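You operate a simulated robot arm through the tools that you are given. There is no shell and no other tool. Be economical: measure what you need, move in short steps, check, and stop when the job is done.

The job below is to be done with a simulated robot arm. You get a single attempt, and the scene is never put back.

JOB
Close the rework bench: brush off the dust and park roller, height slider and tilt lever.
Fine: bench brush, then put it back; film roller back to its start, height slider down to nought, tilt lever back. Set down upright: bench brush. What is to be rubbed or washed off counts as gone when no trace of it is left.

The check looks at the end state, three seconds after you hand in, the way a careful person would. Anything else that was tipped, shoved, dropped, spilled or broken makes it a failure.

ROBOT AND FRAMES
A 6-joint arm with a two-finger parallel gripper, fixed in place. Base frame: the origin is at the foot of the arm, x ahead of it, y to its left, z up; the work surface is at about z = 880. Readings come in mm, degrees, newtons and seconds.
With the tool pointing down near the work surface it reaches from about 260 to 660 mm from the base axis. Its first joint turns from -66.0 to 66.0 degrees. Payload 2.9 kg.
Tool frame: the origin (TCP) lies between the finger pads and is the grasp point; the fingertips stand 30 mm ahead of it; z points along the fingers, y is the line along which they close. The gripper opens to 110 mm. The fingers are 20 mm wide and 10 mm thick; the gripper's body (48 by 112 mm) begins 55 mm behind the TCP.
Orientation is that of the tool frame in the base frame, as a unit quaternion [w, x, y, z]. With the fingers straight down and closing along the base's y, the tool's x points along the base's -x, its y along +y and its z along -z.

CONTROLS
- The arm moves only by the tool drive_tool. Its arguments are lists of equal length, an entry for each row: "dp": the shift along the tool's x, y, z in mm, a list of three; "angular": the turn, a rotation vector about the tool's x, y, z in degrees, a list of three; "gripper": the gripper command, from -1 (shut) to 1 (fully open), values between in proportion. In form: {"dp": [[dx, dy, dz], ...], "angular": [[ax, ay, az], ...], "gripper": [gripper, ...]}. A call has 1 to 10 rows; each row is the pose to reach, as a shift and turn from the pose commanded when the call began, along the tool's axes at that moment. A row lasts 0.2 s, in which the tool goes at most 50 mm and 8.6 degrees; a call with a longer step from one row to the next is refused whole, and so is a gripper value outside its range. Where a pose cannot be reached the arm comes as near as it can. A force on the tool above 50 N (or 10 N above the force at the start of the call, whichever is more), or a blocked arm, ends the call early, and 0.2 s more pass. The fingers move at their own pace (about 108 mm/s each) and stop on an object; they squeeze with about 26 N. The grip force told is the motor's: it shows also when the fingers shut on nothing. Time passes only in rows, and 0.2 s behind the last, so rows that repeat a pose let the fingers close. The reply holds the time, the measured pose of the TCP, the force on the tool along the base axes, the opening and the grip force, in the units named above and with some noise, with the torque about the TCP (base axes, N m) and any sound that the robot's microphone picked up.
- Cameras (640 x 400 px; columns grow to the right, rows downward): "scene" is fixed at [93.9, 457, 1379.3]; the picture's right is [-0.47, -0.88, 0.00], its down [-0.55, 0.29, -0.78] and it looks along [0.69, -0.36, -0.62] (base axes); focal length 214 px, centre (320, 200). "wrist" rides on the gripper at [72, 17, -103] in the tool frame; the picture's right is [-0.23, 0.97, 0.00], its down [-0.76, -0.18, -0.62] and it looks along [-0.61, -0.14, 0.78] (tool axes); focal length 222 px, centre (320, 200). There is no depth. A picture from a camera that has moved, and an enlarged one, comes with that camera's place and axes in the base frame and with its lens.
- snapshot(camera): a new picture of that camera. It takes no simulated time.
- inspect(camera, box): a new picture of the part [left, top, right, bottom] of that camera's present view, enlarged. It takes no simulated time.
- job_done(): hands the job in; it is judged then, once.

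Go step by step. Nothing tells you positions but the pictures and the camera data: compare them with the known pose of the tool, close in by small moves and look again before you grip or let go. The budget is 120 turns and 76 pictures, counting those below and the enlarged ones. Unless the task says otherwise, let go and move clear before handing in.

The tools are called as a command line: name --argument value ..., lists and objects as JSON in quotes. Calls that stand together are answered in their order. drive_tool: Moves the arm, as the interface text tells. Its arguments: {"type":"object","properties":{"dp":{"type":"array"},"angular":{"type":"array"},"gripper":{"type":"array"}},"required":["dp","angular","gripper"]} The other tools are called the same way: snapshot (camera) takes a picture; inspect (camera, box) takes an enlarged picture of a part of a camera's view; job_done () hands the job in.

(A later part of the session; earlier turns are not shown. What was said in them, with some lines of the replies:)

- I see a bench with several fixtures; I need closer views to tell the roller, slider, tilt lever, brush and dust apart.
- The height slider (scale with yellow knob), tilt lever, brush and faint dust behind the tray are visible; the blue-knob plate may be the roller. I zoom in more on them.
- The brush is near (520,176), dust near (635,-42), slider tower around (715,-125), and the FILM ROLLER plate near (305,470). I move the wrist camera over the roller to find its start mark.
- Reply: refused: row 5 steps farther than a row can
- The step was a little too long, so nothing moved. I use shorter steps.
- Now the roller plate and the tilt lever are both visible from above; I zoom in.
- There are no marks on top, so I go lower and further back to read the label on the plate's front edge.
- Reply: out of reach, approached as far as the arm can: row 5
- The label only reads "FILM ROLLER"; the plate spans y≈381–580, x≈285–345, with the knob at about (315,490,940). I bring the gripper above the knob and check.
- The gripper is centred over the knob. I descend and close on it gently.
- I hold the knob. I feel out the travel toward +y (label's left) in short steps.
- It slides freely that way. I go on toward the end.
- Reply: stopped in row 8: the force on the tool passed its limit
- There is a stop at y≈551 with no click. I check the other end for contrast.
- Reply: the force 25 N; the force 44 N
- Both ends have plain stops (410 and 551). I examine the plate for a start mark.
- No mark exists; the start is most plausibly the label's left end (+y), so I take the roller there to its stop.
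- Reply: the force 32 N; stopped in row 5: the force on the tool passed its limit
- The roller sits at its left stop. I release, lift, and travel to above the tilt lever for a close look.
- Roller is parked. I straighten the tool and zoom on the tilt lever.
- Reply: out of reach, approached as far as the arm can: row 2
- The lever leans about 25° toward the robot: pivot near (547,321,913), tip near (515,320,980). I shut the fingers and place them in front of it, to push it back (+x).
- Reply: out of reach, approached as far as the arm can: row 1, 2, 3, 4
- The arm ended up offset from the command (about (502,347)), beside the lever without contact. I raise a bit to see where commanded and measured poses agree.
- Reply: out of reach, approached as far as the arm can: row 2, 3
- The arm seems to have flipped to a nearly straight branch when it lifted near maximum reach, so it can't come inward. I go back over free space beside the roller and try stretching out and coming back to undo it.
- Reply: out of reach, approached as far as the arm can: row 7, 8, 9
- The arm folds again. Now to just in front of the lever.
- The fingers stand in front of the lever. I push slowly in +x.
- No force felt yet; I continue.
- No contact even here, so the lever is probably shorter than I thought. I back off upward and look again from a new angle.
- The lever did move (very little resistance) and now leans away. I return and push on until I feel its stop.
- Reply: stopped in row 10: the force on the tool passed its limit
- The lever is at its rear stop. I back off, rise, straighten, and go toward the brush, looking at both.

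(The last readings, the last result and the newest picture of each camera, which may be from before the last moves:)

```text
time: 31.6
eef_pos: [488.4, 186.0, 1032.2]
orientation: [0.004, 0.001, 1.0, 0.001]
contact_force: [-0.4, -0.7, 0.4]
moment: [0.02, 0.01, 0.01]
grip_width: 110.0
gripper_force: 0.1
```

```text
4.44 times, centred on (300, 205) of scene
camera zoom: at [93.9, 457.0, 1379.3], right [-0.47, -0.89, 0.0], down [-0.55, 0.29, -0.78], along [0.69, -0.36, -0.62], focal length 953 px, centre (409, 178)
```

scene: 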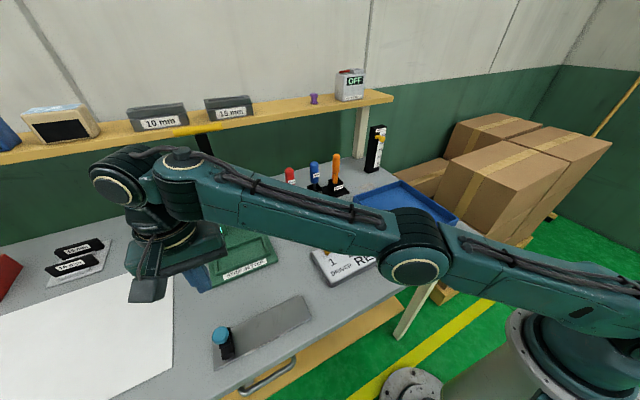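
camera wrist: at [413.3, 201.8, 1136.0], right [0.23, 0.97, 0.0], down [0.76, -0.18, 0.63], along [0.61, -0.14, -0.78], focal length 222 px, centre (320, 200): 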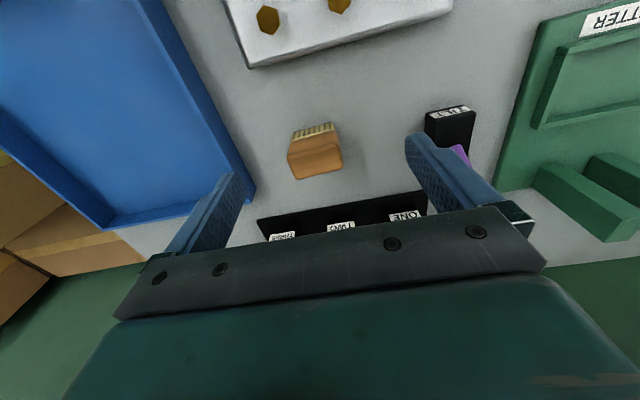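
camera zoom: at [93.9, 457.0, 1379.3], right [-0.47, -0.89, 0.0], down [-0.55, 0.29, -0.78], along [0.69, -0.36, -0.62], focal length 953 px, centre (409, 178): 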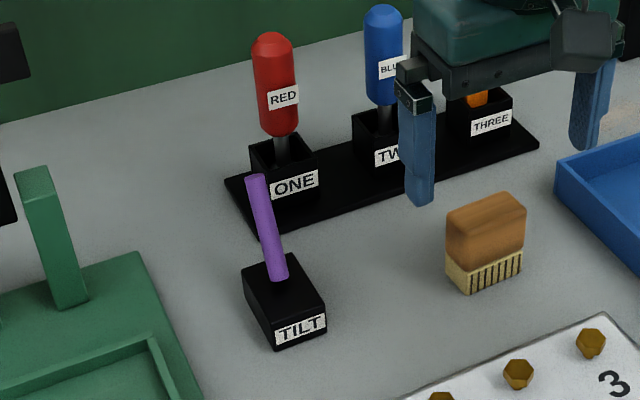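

The lever stays back. I zoom on the brush and the dust for accurate placing.

inspect --camera "wrist" --box '[260, 100, 380, 200]'

inspect --camera "scene" --box '[330, 155, 430, 225]'

```text
4.00 times, centred on (320, 150) of wrist
camera zoom: at [413.3, 201.8, 1136.0], right [0.23, 0.97, 0.0], down [0.76, -0.18, 0.63], along [0.61, -0.14, -0.78], focal length 888 px, centre (320, 400)
```

zoom: 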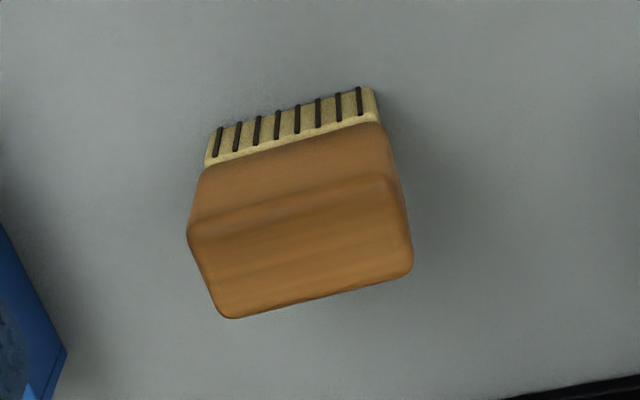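

```text
5.71 times, centred on (380, 190) of scene
camera zoom: at [93.9, 457.0, 1379.3], right [-0.47, -0.89, 0.0], down [-0.55, 0.29, -0.78], along [0.69, -0.36, -0.62], focal length 1226 px, centre (-23, 257)
```

zoom: 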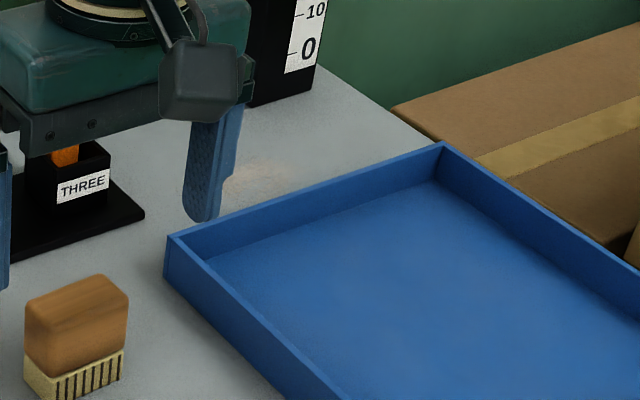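

The brush is at centre (523,173), about 30×50 mm and 50 mm tall. I descend and grip it by its ends.

drive_tool --dp '[[-17, -6, 20], [-34.5, -13, 50], [-34.5, -13, 80], [-34.5, -13, 99], [-34.5, -13, 99], [-34.5, -13, 99], [-34.5, -13, 99]]' --angular '[[0, 0, 0], [0, 0, 0], [0, 0, 0], [0, 0, 0], [0, 0, 0], [0, 0, 0], [0, 0, 0]]' --gripper '[1, 1, 1, 1, 0, -1, -1]'

snapshot --camera "wrist"

```text
time: 33.2
eef_pos: [523.6, 173.7, 934.1]
orientation: [0.003, 0.001, 1.0, 0.002]
contact_force: [-0.4, 0.4, 2.0]
moment: [0.0, 0.0, -0.02]
grip_width: 54.4
gripper_force: 25.5
```

```text
31 pictures are left
camera wrist: at [448.9, 189.7, 1037.0], right [0.23, 0.97, 0.0], down [0.76, -0.18, 0.63], along [0.61, -0.14, -0.78], focal length 222 px, centre (320, 200)
```

wrist: 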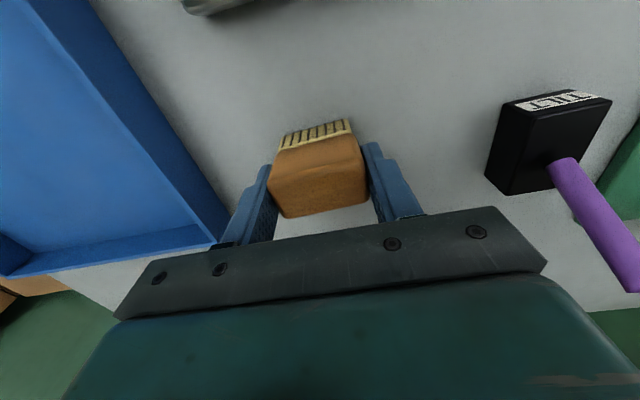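

Brush gripped. I lift it, carry it over the tray toward the dust and look.

drive_tool --dp '[[0, 0, -40], [0, 0, -80], [0, -45, -80], [0, -90, -80], [0, -135, -80], [0, -180, -80], [0, -217, -80], [-30, -217, -70], [-50, -217, -60]]' --angular '[[0, 0, 0], [0, 0, 0], [0, 0, 0], [0, 0, 0], [0, 0, 0], [0, 0, 0], [0, 0, 0], [0, 0, 0], [0, 0, 0]]' --gripper '[-1, -1, -1, -1, -1, -1, -1, -1, -1]'

snapshot --camera "wrist"

inspect --camera "scene" --box '[310, 140, 450, 230]'

```text
time: 35.2
eef_pos: [574.5, -44.2, 993.6]
orientation: [0.004, 0.002, 1.0, 0.002]
contact_force: [-0.4, 0.7, -0.9]
moment: [0.0, -0.01, 0.07]
grip_width: 54.4
gripper_force: 25.8
```

```text
30 pictures are left
camera wrist: at [499.0, -27.7, 1096.9], right [0.23, 0.97, 0.0], down [0.76, -0.18, 0.63], along [0.61, -0.14, -0.78], focal length 222 px, centre (320, 200)
```

wrist: 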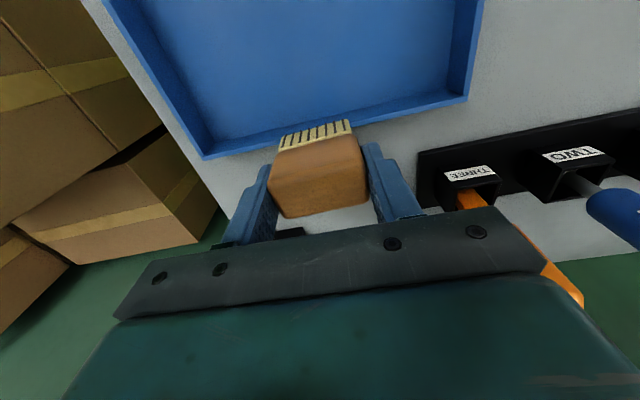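

```text
4.44 times, centred on (380, 185) of scene
camera zoom: at [93.9, 457.0, 1379.3], right [-0.47, -0.88, 0.0], down [-0.55, 0.29, -0.78], along [0.69, -0.36, -0.62], focal length 953 px, centre (53, 267)
```

zoom: 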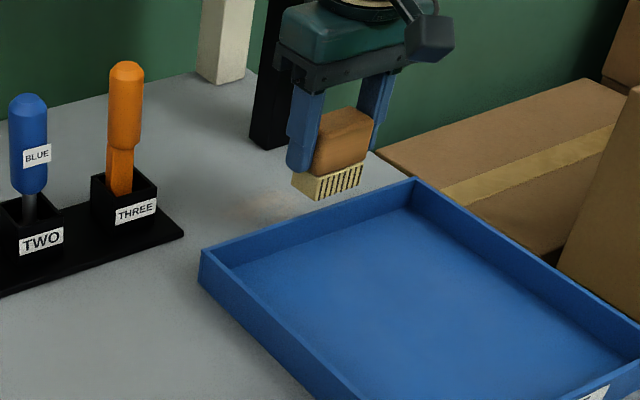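

The dust lies about x 620–658, y −20…−90, and the slider's ball is at about (670,−108,1053), so I must keep the gripper body clear of it. I lower the brush at (632,−35) and sweep there first.

drive_tool --dp '[[-30, 5, 0], [-57, 9, 10], [-57, 9, 40], [-57, 9, 56], [-57, 9, 60], [-57, 9, 61]]' --angular '[[0, 0, 0], [0, 0, 0], [0, 0, 0], [0, 0, 0], [0, 0, 0], [0, 0, 0]]' --gripper '[-1, -1, -1, -1, -1, -1]'

inspect --camera "scene" --box '[330, 90, 450, 220]'

```text
time: 36.6
eef_pos: [630.2, -34.7, 935.0]
orientation: [0.004, 0.001, 1.0, 0.002]
contact_force: [-1.2, 1.0, 3.3]
moment: [-0.07, 0.03, 0.0]
grip_width: 54.0
gripper_force: 25.7
```

```text
3.08 times, centred on (390, 155) of scene
camera zoom: at [93.9, 457.0, 1379.3], right [-0.47, -0.88, 0.0], down [-0.55, 0.29, -0.78], along [0.69, -0.36, -0.62], focal length 660 px, centre (105, 338)
```

zoom: 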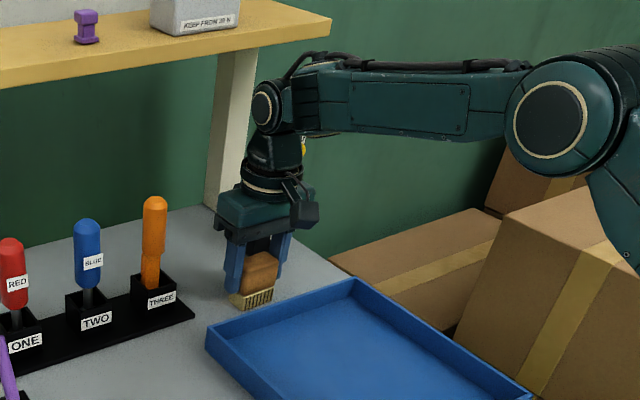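

The bristles touch the table. I sweep along y.

drive_tool --dp '[[0, 10, 0.5], [0, -2, 0.5], [0, -14, 0.5], [0, -26, 0.5], [0, -38, 0.5], [0, -48, 0.5], [4, -36, 0.5], [4, -22, 0.5], [0, -8, 0.5], [0, 8, 0.5]]' --angular '[[0, 0, 0], [0, 0, 0], [0, 0, 0], [0, 0, 0], [0, 0, 0], [0, 0, 0], [0, 0, 0], [0, 0, 0], [0, 0, 0], [0, 0, 0]]' --gripper '[-1, -1, -1, -1, -1, -1, -1, -1, -1, -1]'

drive_tool --dp '[[-6, 0, 0], [-14, -2, 0], [-14, 4, 0], [-14, -8, 0], [-14, -14, 0], [-6, -14, 0], [8, -14, 0], [8, -28, 0], [8, -40, 0], [0, -30, 0]]' --angular '[[0, 0, 0], [0, 0, 0], [0, 0, 0], [0, 0, 0], [0, 0, 0], [0, 0, 0], [0, 0, 0], [0, 0, 0], [0, 0, 0], [0, 0, 0]]' --gripper '[-1, -1, -1, -1, -1, -1, -1, -1, -1, -1]'

inspect --camera "scene" --box '[330, 90, 450, 220]'

```text
time: 38.8
eef_pos: [630.0, -26.4, 933.1]
orientation: [0.003, 0.001, 1.0, 0.002]
contact_force: [0.6, -4.8, 14.3]
moment: [-0.22, -0.02, 0.05]
grip_width: 53.6
gripper_force: 25.3
```

```text
time: 41.0
eef_pos: [629.0, -58.0, 932.3]
orientation: [0.003, 0.001, 1.0, 0.0]
contact_force: [-2.2, -4.9, 13.2]
moment: [-0.27, 0.1, 0.0]
grip_width: 53.4
gripper_force: 26.7
```

```text
3.08 times, centred on (390, 155) of scene
camera zoom: at [93.6, 456.9, 1379.3], right [-0.47, -0.88, 0.0], down [-0.55, 0.29, -0.78], along [0.69, -0.36, -0.62], focal length 660 px, centre (105, 338)
```

zoom: 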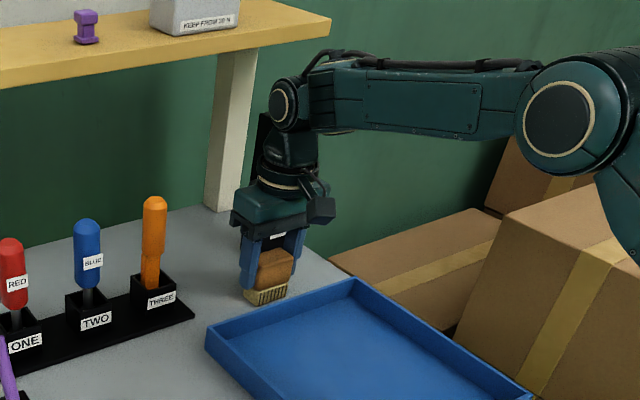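

Contact is good. I lift and move aside over the tray to check the spot.

drive_tool --dp '[[0, 0, -40], [0, 0, -70], [45, -20, -70], [90, -50, -70], [130, -75, -70]]' --angular '[[0, 0, 0], [0, 0, 0], [0, 0, 0], [0, 0, 0], [0, 0, 0]]' --gripper '[-1, -1, -1, -1, -1]'

inspect --camera "scene" --box '[335, 155, 425, 215]'

snapshot --camera "wrist"

```text
refused: row 4 steps farther than a row can; nothing moved
```

```text
6.67 times, centred on (380, 185) of scene
camera zoom: at [93.6, 456.9, 1379.3], right [-0.47, -0.88, 0.0], down [-0.55, 0.29, -0.78], along [0.69, -0.36, -0.62], focal length 1430 px, centre (-80, 300)
```

zoom: 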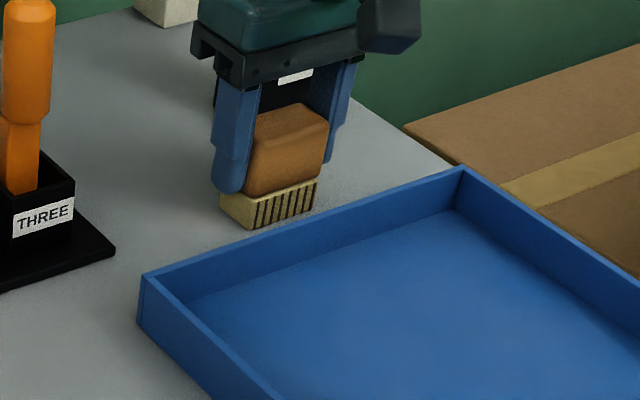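

```text
25 pictures are left
camera wrist: at [555.4, -41.5, 1036.1], right [0.23, 0.97, 0.0], down [0.76, -0.18, 0.63], along [0.61, -0.14, -0.78], focal length 222 px, centre (320, 200)
```

wrist: 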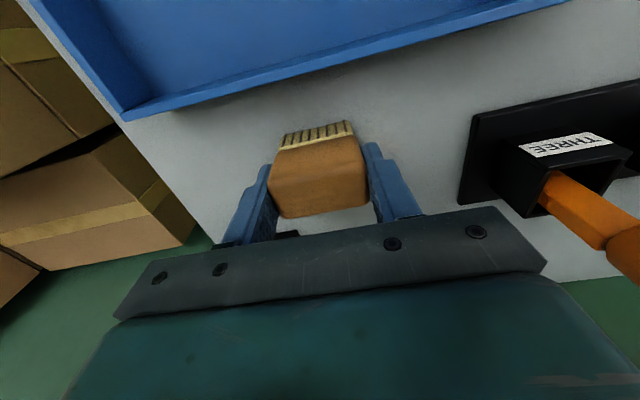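

drive_tool --dp '[[0, 0, -40], [0, 0, -75], [40, -10, -75], [80, -25, -75], [120, -40, -75]]' --angular '[[0, 0, 0], [0, 0, 0], [0, 0, 0], [0, 0, 0], [0, 0, 0]]' --gripper '[-1, -1, -1, -1, -1]'

inspect --camera "scene" --box '[335, 150, 425, 210]'

```text
time: 42.2
eef_pos: [510.1, -96.6, 1005.4]
orientation: [0.003, 0.001, 1.0, 0.002]
contact_force: [-0.3, -0.7, -0.8]
moment: [-0.01, 0.03, 0.04]
grip_width: 53.7
gripper_force: 26.3
```

```text
6.67 times, centred on (380, 180) of scene
camera zoom: at [93.9, 457.0, 1379.3], right [-0.47, -0.89, 0.0], down [-0.55, 0.29, -0.78], along [0.69, -0.36, -0.62], focal length 1430 px, centre (-80, 333)
```

zoom: 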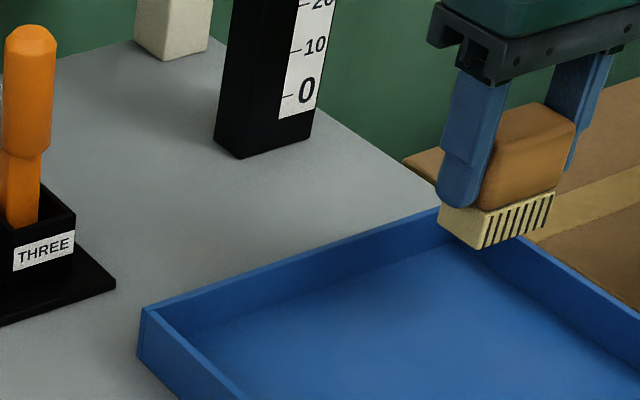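

inspect --camera "scene" --box '[345, 168, 393, 198]'

```text
13.33 times, centred on (369, 183) of scene
camera zoom: at [93.9, 457.0, 1379.3], right [-0.47, -0.89, 0.0], down [-0.55, 0.29, -0.78], along [0.69, -0.36, -0.62], focal length 2860 px, centre (-333, 427)
```

zoom: 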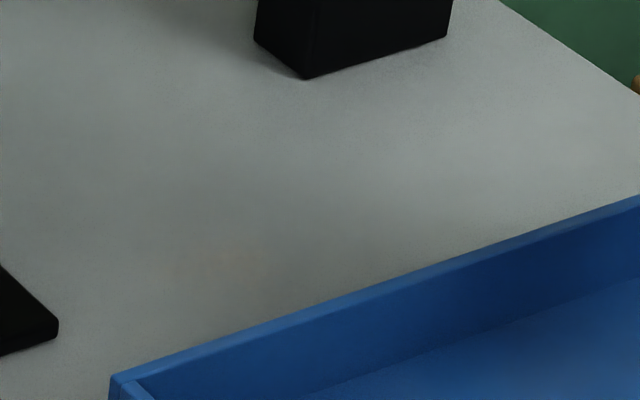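

A very faint warm tint may remain near (640,−25). I give that area another thorough brushing.

drive_tool --dp '[[-40, 20, 0], [-80, 45, 0], [-118, 71, 0], [-130, 75, 35], [-130, 75, 65], [-130, 75, 72.5], [-130, 60, 72.5], [-130, 75, 72.5], [-130, 88, 72.5]]' --angular '[[0, 0, 0], [0, 0, 0], [0, 0, 0], [0, 0, 0], [0, 0, 0], [0, 0, 0], [0, 0, 0], [0, 0, 0], [0, 0, 0]]' --gripper '[-1, -1, -1, -1, -1, -1, -1, -1, -1]'

drive_tool --dp '[[-8, 0, 0], [-8, -14, 0], [-8, -26, 0], [2, -28, 0], [10, -14, 0], [10, 0, 0], [0, 0, 0], [-8, -6, 0], [6, -12, 0], [-8, -16, 0]]' --angular '[[0, 0, 0], [0, 0, 0], [0, 0, 0], [0, 0, 0], [0, 0, 0], [0, 0, 0], [0, 0, 0], [0, 0, 0], [0, 0, 0], [0, 0, 0]]' --gripper '[-1, -1, -1, -1, -1, -1, -1, -1, -1, -1]'

drive_tool --dp '[[8, 0, 0], [14, 4, 0], [14, -10, 0], [14, -24, 0], [14, -38, 0], [6, -26, 0], [6, -12, 0], [6, 0, 0], [14, -16, 0], [14, -30, 0]]' --angular '[[0, 0, 0], [0, 0, 0], [0, 0, 0], [0, 0, 0], [0, 0, 0], [0, 0, 0], [0, 0, 0], [0, 0, 0], [0, 0, 0], [0, 0, 0]]' --gripper '[-1, -1, -1, -1, -1, -1, -1, -1, -1, -1]'

```text
time: 44.2
eef_pos: [640.5, -8.6, 936.1]
orientation: [0.002, 0.0, 1.0, 0.002]
contact_force: [0.2, 0.2, -0.7]
moment: [-0.01, -0.01, -0.01]
grip_width: 53.6
gripper_force: 25.8
```

```text
time: 46.4
eef_pos: [648.7, -24.8, 935.3]
orientation: [0.003, 0.001, 1.0, 0.002]
contact_force: [-0.1, 0.1, -1.0]
moment: [-0.04, 0.0, -0.03]
grip_width: 53.5
gripper_force: 25.9
```

```text
time: 48.6
eef_pos: [635.8, -54.9, 935.9]
orientation: [0.003, 0.002, 1.0, 0.001]
contact_force: [0.4, 0.2, -1.2]
moment: [0.0, 0.01, 0.01]
grip_width: 53.5
gripper_force: 26.1
```

Contact was missing (z≈936), so I press down 3.5 mm and repeat.

drive_tool --dp '[[0, 0, 2], [0, 0, 3.5], [0, 14, 3.5], [0, 28, 3.5], [0, 42, 3.5], [-10, 42, 3.5], [-14, 32, 3.5], [-14, 20, 3.5], [-14, 12, 3.5], [-4, 20, 3.5]]' --angular '[[0, 0, 0], [0, 0, 0], [0, 0, 0], [0, 0, 0], [0, 0, 0], [0, 0, 0], [0, 0, 0], [0, 0, 0], [0, 0, 0], [0, 0, 0]]' --gripper '[-1, -1, -1, -1, -1, -1, -1, -1, -1, -1]'

drive_tool --dp '[[6, -10, 0], [10, -24, 0], [10, -38, 0], [10, -24, 0], [10, -10, 0], [10, 4, 0], [0, 12, 0], [-8, 2, 0], [4, -6, 0], [-8, -12, 0]]' --angular '[[0, 0, 0], [0, 0, 0], [0, 0, 0], [0, 0, 0], [0, 0, 0], [0, 0, 0], [0, 0, 0], [0, 0, 0], [0, 0, 0], [0, 0, 0]]' --gripper '[-1, -1, -1, -1, -1, -1, -1, -1, -1, -1]'

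drive_tool --dp '[[0, 0, -40], [0, 0, -75], [40, -15, -75], [80, -35, -75], [120, -60, -75]]' --angular '[[0, 0, 0], [0, 0, 0], [0, 0, 0], [0, 0, 0], [0, 0, 0]]' --gripper '[-1, -1, -1, -1, -1]'

inspect --camera "scene" --box '[345, 168, 393, 198]'

```text
time: 50.8
eef_pos: [639.4, -35.8, 932.8]
orientation: [0.005, 0.002, 1.0, 0.001]
contact_force: [4.8, -6.2, 18.8]
moment: [-0.38, -0.05, 0.09]
grip_width: 53.4
gripper_force: 25.7
```

```text
time: 53.0
eef_pos: [646.9, -47.0, 932.5]
orientation: [0.003, 0.001, 1.0, 0.002]
contact_force: [-6.9, 3.2, 20.5]
moment: [0.02, 0.22, -0.02]
grip_width: 53.6
gripper_force: 26.1
```

```text
time: 54.2
eef_pos: [525.0, -107.2, 1004.6]
orientation: [0.004, 0.0, 1.0, 0.002]
contact_force: [-0.5, -0.8, -1.0]
moment: [0.0, 0.01, -0.01]
grip_width: 53.5
gripper_force: 25.9
```

```text
13.33 times, centred on (369, 183) of scene
camera zoom: at [93.9, 457.0, 1379.3], right [-0.47, -0.89, 0.0], down [-0.55, 0.29, -0.78], along [0.69, -0.36, -0.62], focal length 2860 px, centre (-333, 427)
```

zoom: 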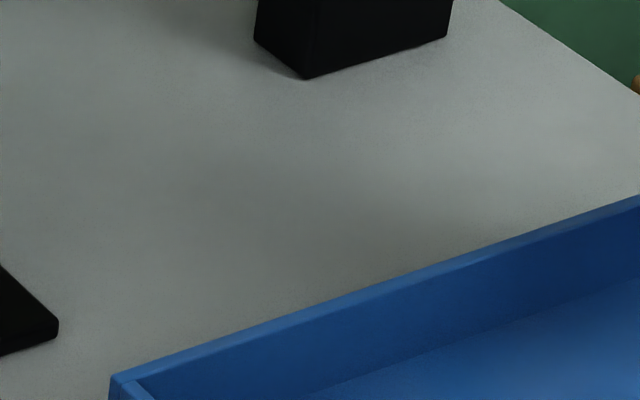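

No trace remains. I return the brush to its place at (523.6,173.7).

drive_tool --dp '[[1, 47, -8], [1, 94, -8], [1, 141, -8], [1, 188, -8], [1, 235, -8], [1, 281, -8], [1, 281, 30], [1, 281, 60]]' --angular '[[0, 0, 0], [0, 0, 0], [0, 0, 0], [0, 0, 0], [0, 0, 0], [0, 0, 0], [0, 0, 0], [0, 0, 0]]' --gripper '[-1, -1, -1, -1, -1, -1, -1, -1]'

```text
time: 56.0
eef_pos: [525.4, 175.0, 947.9]
orientation: [0.003, 0.001, 1.0, 0.002]
contact_force: [-0.3, -0.4, -1.3]
moment: [0.02, 0.01, 0.01]
grip_width: 53.5
gripper_force: 26.1
```

drive_tool --dp '[[2, -1, 9], [2, -1, 12.5], [2, -1, 13.8]]' --angular '[[0, 0, 0], [0, 0, 0], [0, 0, 0]]' --gripper '[-1, -1, -1]'

inspect --camera "wrist" --box '[260, 100, 380, 230]'

```text
time: 56.8
eef_pos: [523.8, 174.1, 933.1]
orientation: [0.003, 0.001, 1.0, 0.002]
contact_force: [0.2, -0.2, -1.4]
moment: [0.0, 0.0, 0.02]
grip_width: 53.6
gripper_force: 25.9
```

```text
3.08 times, centred on (320, 165) of wrist
camera zoom: at [449.1, 189.6, 1036.0], right [0.23, 0.97, 0.0], down [0.76, -0.18, 0.63], along [0.61, -0.14, -0.78], focal length 684 px, centre (320, 308)
```

zoom: 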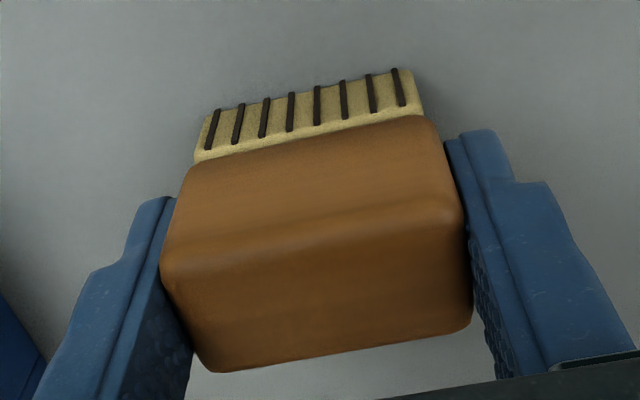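

Slightly above the table still; I lower until I feel it.

drive_tool --dp '[[0, 0, 0.7], [0, 0, 1.4]]' --angular '[[0, 0, 0], [0, 0, 0]]' --gripper '[-1, -1]'

```text
time: 57.4
eef_pos: [523.5, 174.1, 932.4]
orientation: [0.004, 0.002, 1.0, 0.001]
contact_force: [-4.0, -0.6, 10.5]
moment: [-0.3, 0.14, -0.06]
grip_width: 53.5
gripper_force: 25.9
```

Contact. I release and rise straight up.

drive_tool --dp '[[0, 0, 0], [0, 0, 0], [0, 0, 0], [0, 0, -30], [0, 0, -70], [0, 0, -110]]' --angular '[[0, 0, 0], [0, 0, 0], [0, 0, 0], [0, 0, 0], [0, 0, 0], [0, 0, 0]]' --gripper '[-0.4, 0, 0.2, 0.2, 0.2, 0]'

inspect --camera "scene" --box '[270, 100, 410, 240]'

```text
time: 58.8
eef_pos: [522.9, 172.0, 1042.0]
orientation: [0.002, 0.0, 1.0, 0.001]
contact_force: [0.3, -0.8, 0.4]
moment: [0.02, -0.01, -0.01]
grip_width: 54.9
gripper_force: 0.1
```

```text
2.86 times, centred on (340, 170) of scene
camera zoom: at [93.9, 457.0, 1379.3], right [-0.47, -0.88, 0.0], down [-0.55, 0.29, -0.78], along [0.69, -0.36, -0.62], focal length 613 px, centre (263, 286)
```

zoom: 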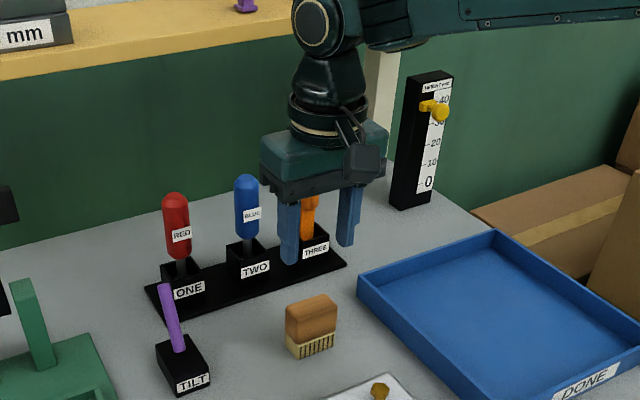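

The brush stands where it was. Now the slider: I go to y≈−108 with the tool tilted 35° forward for reach and look at the knob.

drive_tool --dp '[[0, -46, -10], [0, -92, -18], [0, -138, -18], [0, -184, -18], [0, -230, -18], [-10, -276, -18], [-30, -280, -18], [-50, -280, -18]]' --angular '[[0, -5, 0], [0, -10, 0], [0, -15, 0], [0, -20, 0], [0, -25, 0], [0, -30, 0], [0, -35, 0], [0, -35, 0]]' --gripper '[0, 0, 0, 0, 0, 0, 0, 0]'

snapshot --camera "wrist"

```text
time: 60.6
eef_pos: [572.6, -107.9, 1059.1]
orientation: [0.304, 0.001, 0.953, 0.001]
contact_force: [-0.1, -0.2, -0.1]
moment: [0.03, 0.03, -0.02]
grip_width: 54.9
gripper_force: 0.1
```

```text
19 pictures are left
camera wrist: at [451.9, -91.0, 1101.4], right [0.19, 0.97, 0.13], down [0.26, -0.18, 0.95], along [0.95, -0.14, -0.29], focal length 222 px, centre (320, 200)
```

wrist: 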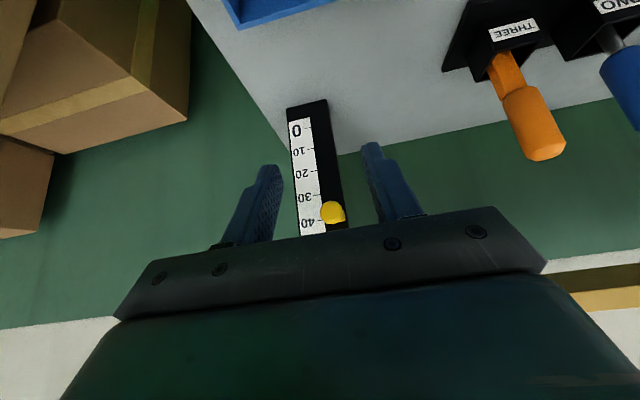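

The ball is at about (670,−111,1050). I advance the open fingers around it and close.

drive_tool --dp '[[-24, -1, 21], [-48, -3, 42], [-72, -3, 62], [-72, -3, 62], [-72, -3, 62], [-72, -3, 62]]' --angular '[[0, 0, 0], [0, 0, 0], [0, 0, 0], [0, 0, 0], [0, 0, 0], [0, 0, 0]]' --gripper '[0, 0, 0, 0, -1, -1]'

snapshot --camera "wrist"

```text
time: 62.0
eef_pos: [666.7, -113.2, 1050.9]
orientation: [0.305, 0.005, 0.952, -0.001]
contact_force: [8.6, -19.4, -0.9]
moment: [0.01, 0.12, -0.26]
grip_width: 22.1
gripper_force: 45.0
```

```text
18 pictures are left
camera wrist: at [547.6, -96.5, 1092.3], right [0.19, 0.97, 0.13], down [0.26, -0.18, 0.95], along [0.95, -0.15, -0.29], focal length 222 px, centre (320, 200)
```

wrist: 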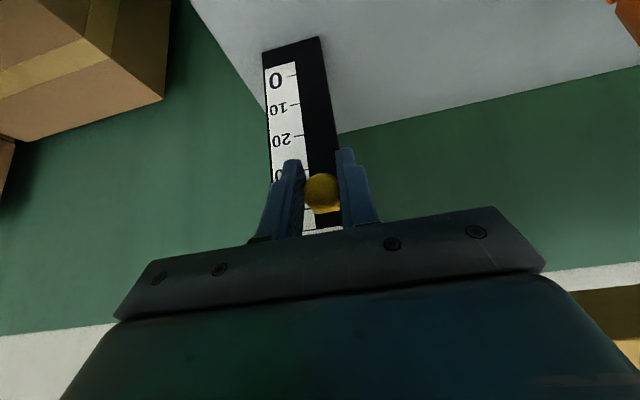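

The ball is gripped with a slight sideways load; I shift −y 2 mm and start sliding down.

drive_tool --dp '[[0, -2, 0], [5.8, -2, 8.15], [11.6, -2, 16.3], [17.4, -2, 24.45], [23.2, -2, 32.6]]' --angular '[[0, 0, 0], [0, 0, 0], [0, 0, 0], [0, 0, 0], [0, 0, 0]]' --gripper '[-1, -1, -1, -1, -1]'

```text
time: 63.2
eef_pos: [667.8, -113.5, 1010.2]
orientation: [0.305, 0.003, 0.952, -0.001]
contact_force: [19.0, -19.0, -0.3]
moment: [0.01, -0.11, -0.26]
grip_width: 22.2
gripper_force: 45.1
```

drive_tool --dp '[[-0.8, -2, 0.6], [5, -2, 8.8], [10.8, -2, 17], [16.6, -2, 25], [22.4, -2, 33.2], [28.2, -2, 41.4], [34, -2, 49.5]]' --angular '[[0, 0, 0], [0, 0, 0], [0, 0, 0], [0, 0, 0], [0, 0, 0], [0, 0, 0], [0, 0, 0]]' --gripper '[-1, -1, -1, -1, -1, -1, -1]'

snapshot --camera "wrist"

```text
time: 64.8
eef_pos: [668.3, -113.9, 950.1]
orientation: [0.303, 0.002, 0.953, 0.001]
contact_force: [4.5, -10.0, 0.5]
moment: [0.01, 0.29, -0.13]
grip_width: 22.1
gripper_force: 45.4
```

```text
17 pictures are left
camera wrist: at [547.4, -97.6, 992.3], right [0.19, 0.97, 0.13], down [0.26, -0.18, 0.95], along [0.95, -0.14, -0.29], focal length 222 px, centre (320, 200)
```

wrist: 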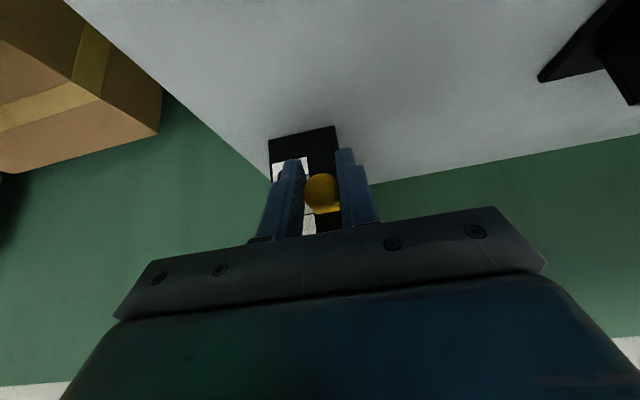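

Nearly down. I continue slowly to the stop.

drive_tool --dp '[[2.9, 0, 4.1], [5.8, 0, 8.15], [8.7, 0, 12.2], [11.6, 0, 16.3], [14.5, 0, 20.4], [17.4, 0, 24.5], [20.3, 0, 28.5]]' --angular '[[0, 0, 0], [0, 0, 0], [0, 0, 0], [0, 0, 0], [0, 0, 0], [0, 0, 0], [0, 0, 0]]' --gripper '[-1, -1, -1, -1, -1, -1, -1]'

inspect --camera "scene" --box '[330, 110, 420, 200]'

```text
time: 66.4
eef_pos: [667.5, -113.5, 918.9]
orientation: [0.307, 0.001, 0.952, 0.001]
contact_force: [-26.7, -8.1, 29.5]
moment: [-0.03, -0.31, -0.1]
grip_width: 22.9
gripper_force: 44.8
```

```text
4.44 times, centred on (375, 155) of scene
camera zoom: at [92.6, 456.9, 1379.4], right [-0.47, -0.88, 0.0], down [-0.55, 0.29, -0.78], along [0.69, -0.36, -0.62], focal length 953 px, centre (76, 400)
```

zoom: 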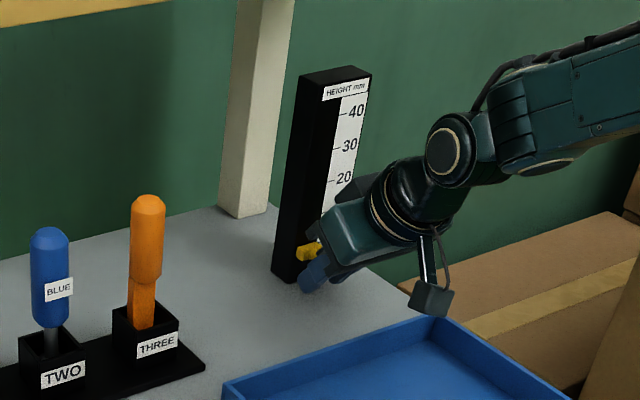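

A firm stop at z≈919, matching the 0 mark. I open and withdraw along the tool axis, then check the scale.

drive_tool --dp '[[0, 0, 0], [0, 0, 0], [0, 0, -25], [0, 0, -60], [0, 0, -95], [0, 0, -120]]' --angular '[[0, 0, 0], [0, 0, 0], [0, 0, 0], [0, 0, 0], [0, 0, 0], [0, 0, 0]]' --gripper '[-0.3, 0, 0, 0, 0, 0]'

inspect --camera "wrist" --box '[240, 110, 400, 220]'

inspect --camera "scene" --box '[330, 110, 420, 200]'

```text
time: 67.8
eef_pos: [597.4, -114.1, 1013.7]
orientation: [0.304, 0.002, 0.953, 0.001]
contact_force: [0.0, 0.8, -0.7]
moment: [0.02, -0.01, 0.0]
grip_width: 55.0
gripper_force: 0.1
```

```text
3.64 times, centred on (320, 165) of wrist
camera zoom: at [477.3, -97.1, 1055.3], right [0.19, 0.97, 0.13], down [0.26, -0.18, 0.95], along [0.95, -0.14, -0.29], focal length 808 px, centre (320, 327)
```

zoom: 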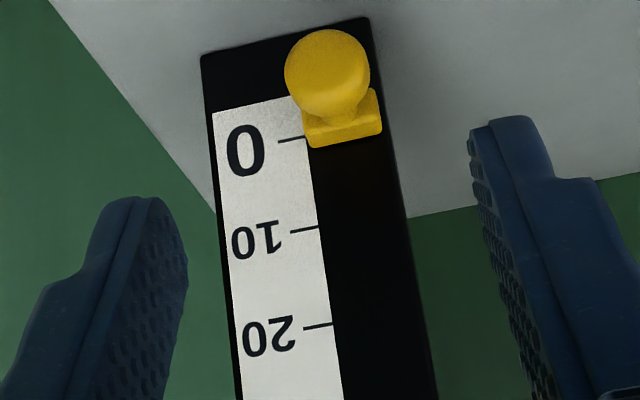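

```text
4.44 times, centred on (375, 155) of scene
camera zoom: at [93.9, 457.0, 1379.3], right [-0.47, -0.88, 0.0], down [-0.55, 0.29, -0.78], along [0.69, -0.36, -0.62], focal length 953 px, centre (76, 400)
```

zoom: 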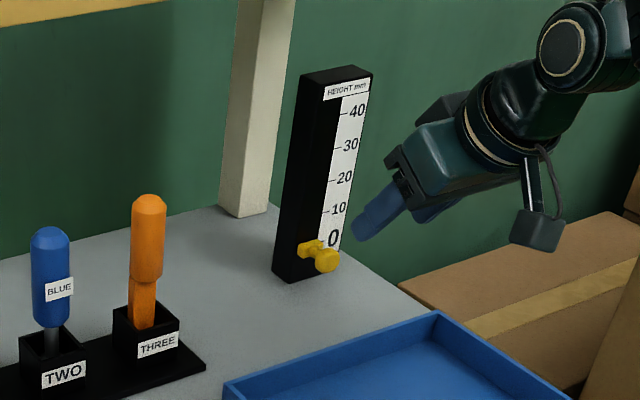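

The slider rests at 0. I retreat to a clear pose, straighten the tool and check the whole bench.

drive_tool --dp '[[20, 10, -35], [35, 25, -75], [65, 40, -100], [100, 55, -120], [120, 70, -150], [130, 90, -180], [130, 110, -190]]' --angular '[[0, 0, 0], [0, 7, 0], [0, 14, 0], [0, 21, 0], [0, 28, 0], [0, 35, 0], [0, 35, 0]]' --gripper '[0, 0, 0, 0, 0, 0, 0]'

snapshot --camera "scene"

snapshot --camera "wrist"

```text
time: 69.4
eef_pos: [382.4, -2.5, 1093.0]
orientation: [0.002, 0.001, 1.0, 0.002]
contact_force: [-0.8, -0.1, -0.1]
moment: [0.01, 0.01, 0.01]
grip_width: 54.9
gripper_force: 0.0
```

```text
13 pictures are left
```

scene: 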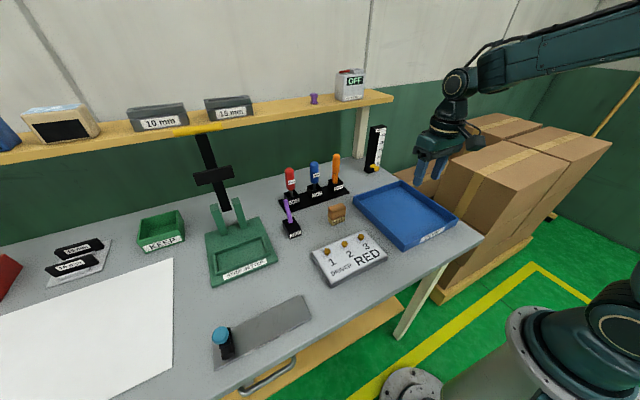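

```text
12 pictures are left
camera wrist: at [307.9, 13.3, 1196.8], right [0.23, 0.97, 0.0], down [0.76, -0.18, 0.63], along [0.61, -0.14, -0.78], focal length 222 px, centre (320, 200)
```

wrist: 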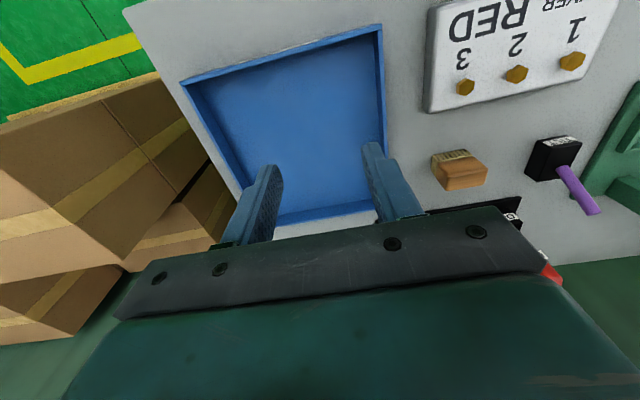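

Everything looks in order. I rise to the start viewpoint for a last check of the dust area.

drive_tool --dp '[[0, 15, -46], [0, 30, -92], [0, 50, -138], [0, 67, -180]]' --angular '[[0, 0, 0], [0, 0, 0], [0, 0, 0], [0, 0, 0]]' --gripper '[1, 1, 1, 1]'

inspect --camera "wrist" --box '[240, 130, 400, 230]'

inspect --camera "scene" --box '[260, 110, 480, 290]'

inspect --camera "scene" --box '[345, 165, 405, 200]'

```text
refused: row 3 steps farther than a row can; nothing moved
```

```text
4.00 times, centred on (320, 180) of wrist
camera zoom: at [307.9, 13.3, 1196.8], right [0.23, 0.97, 0.0], down [0.76, -0.18, 0.63], along [0.61, -0.14, -0.78], focal length 888 px, centre (320, 280)
```

zoom: 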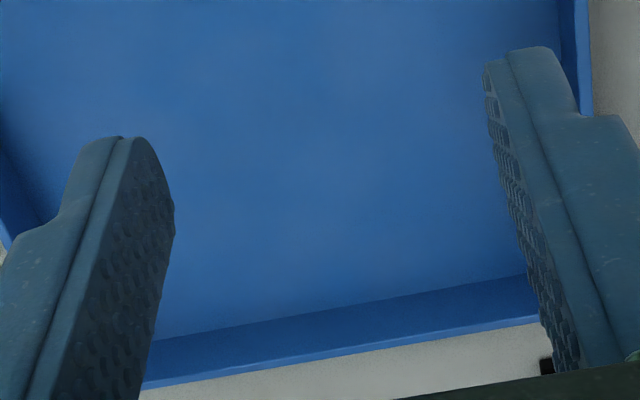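

```text
2.22 times, centred on (370, 200) of scene
camera zoom: at [93.9, 457.0, 1379.2], right [-0.47, -0.88, 0.0], down [-0.55, 0.29, -0.78], along [0.69, -0.36, -0.62], focal length 477 px, centre (209, 200)
```

zoom: 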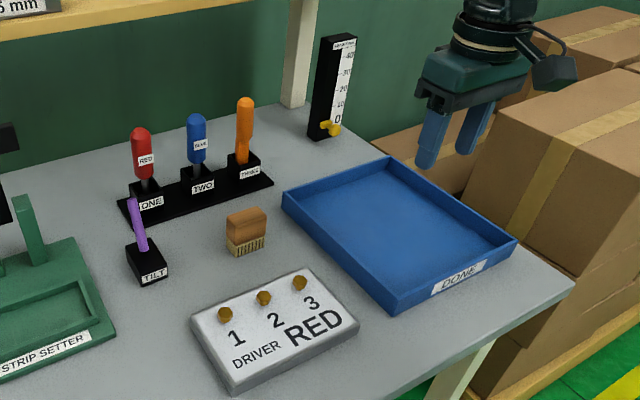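

```text
10.67 times, centred on (375, 182) of scene
camera zoom: at [93.9, 457.0, 1379.2], right [-0.47, -0.88, 0.0], down [-0.55, 0.29, -0.78], along [0.69, -0.36, -0.62], focal length 2288 px, centre (-267, 387)
```

zoom: 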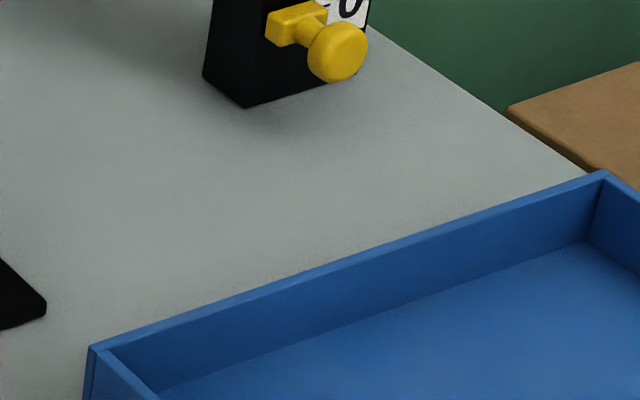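

The bench looks clean and parked; one last look from the start pose.

drive_tool --dp '[[0, 15, -45], [0, 30, -90], [0, 45, -135], [0, 62, -180]]' --angular '[[0, 0, 0], [0, 0, 0], [0, 0, 0], [0, 0, 0]]' --gripper '[1, 1, 1, 1]'

inspect --camera "wrist" --box '[260, 150, 370, 220]'

```text
time: 70.4
eef_pos: [383.5, 58.2, 1273.0]
orientation: [0.003, 0.001, 1.0, 0.001]
contact_force: [0.5, -0.6, -0.8]
moment: [0.05, -0.02, -0.02]
grip_width: 110.1
gripper_force: 0.1
```

```text
5.71 times, centred on (315, 185) of wrist
camera zoom: at [308.0, 74.8, 1376.4], right [0.23, 0.97, 0.0], down [0.76, -0.18, 0.63], along [0.61, -0.14, -0.78], focal length 1269 px, centre (349, 286)
```

zoom: 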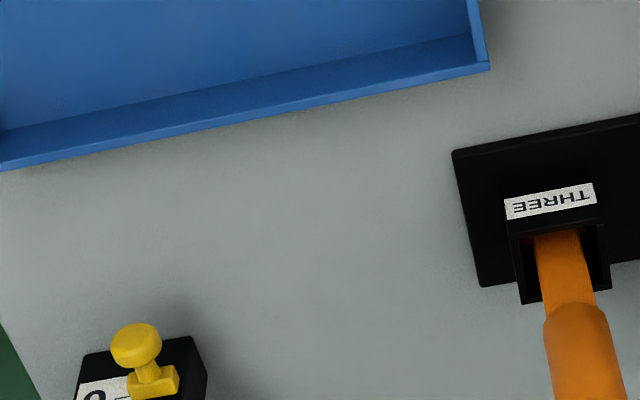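

The surface shows no dust, the brush is back upright, and roller, slider and lever are parked; the arm is clear.

job_done

```text
The job is handed in.
```

I've handed the job in: the dust is brushed off, and the brush, roller, slider and lever are parked. Two of the end positions were my own reading of the job.

- **Dust:** the patch behind the blue tray is gone. I brushed it twice, and no trace shows from either camera.
- **Bench brush:** it stands upright where I picked it up.
- **Height slider:** it is down at its lower stop, at the 0 mark.
- **Film roller:** it is against its left stop, on the side where the label text begins. Nothing on the plate marks the start, and both ends have the same plain stop, so this side was a guess.
- **Tilt lever:** it was leaning toward the robot, and I pushed it away to its rear stop. I took "back" to mean away from the robot; the lever has no mark for it.

The arm is clear of the bench with the gripper open and empty.
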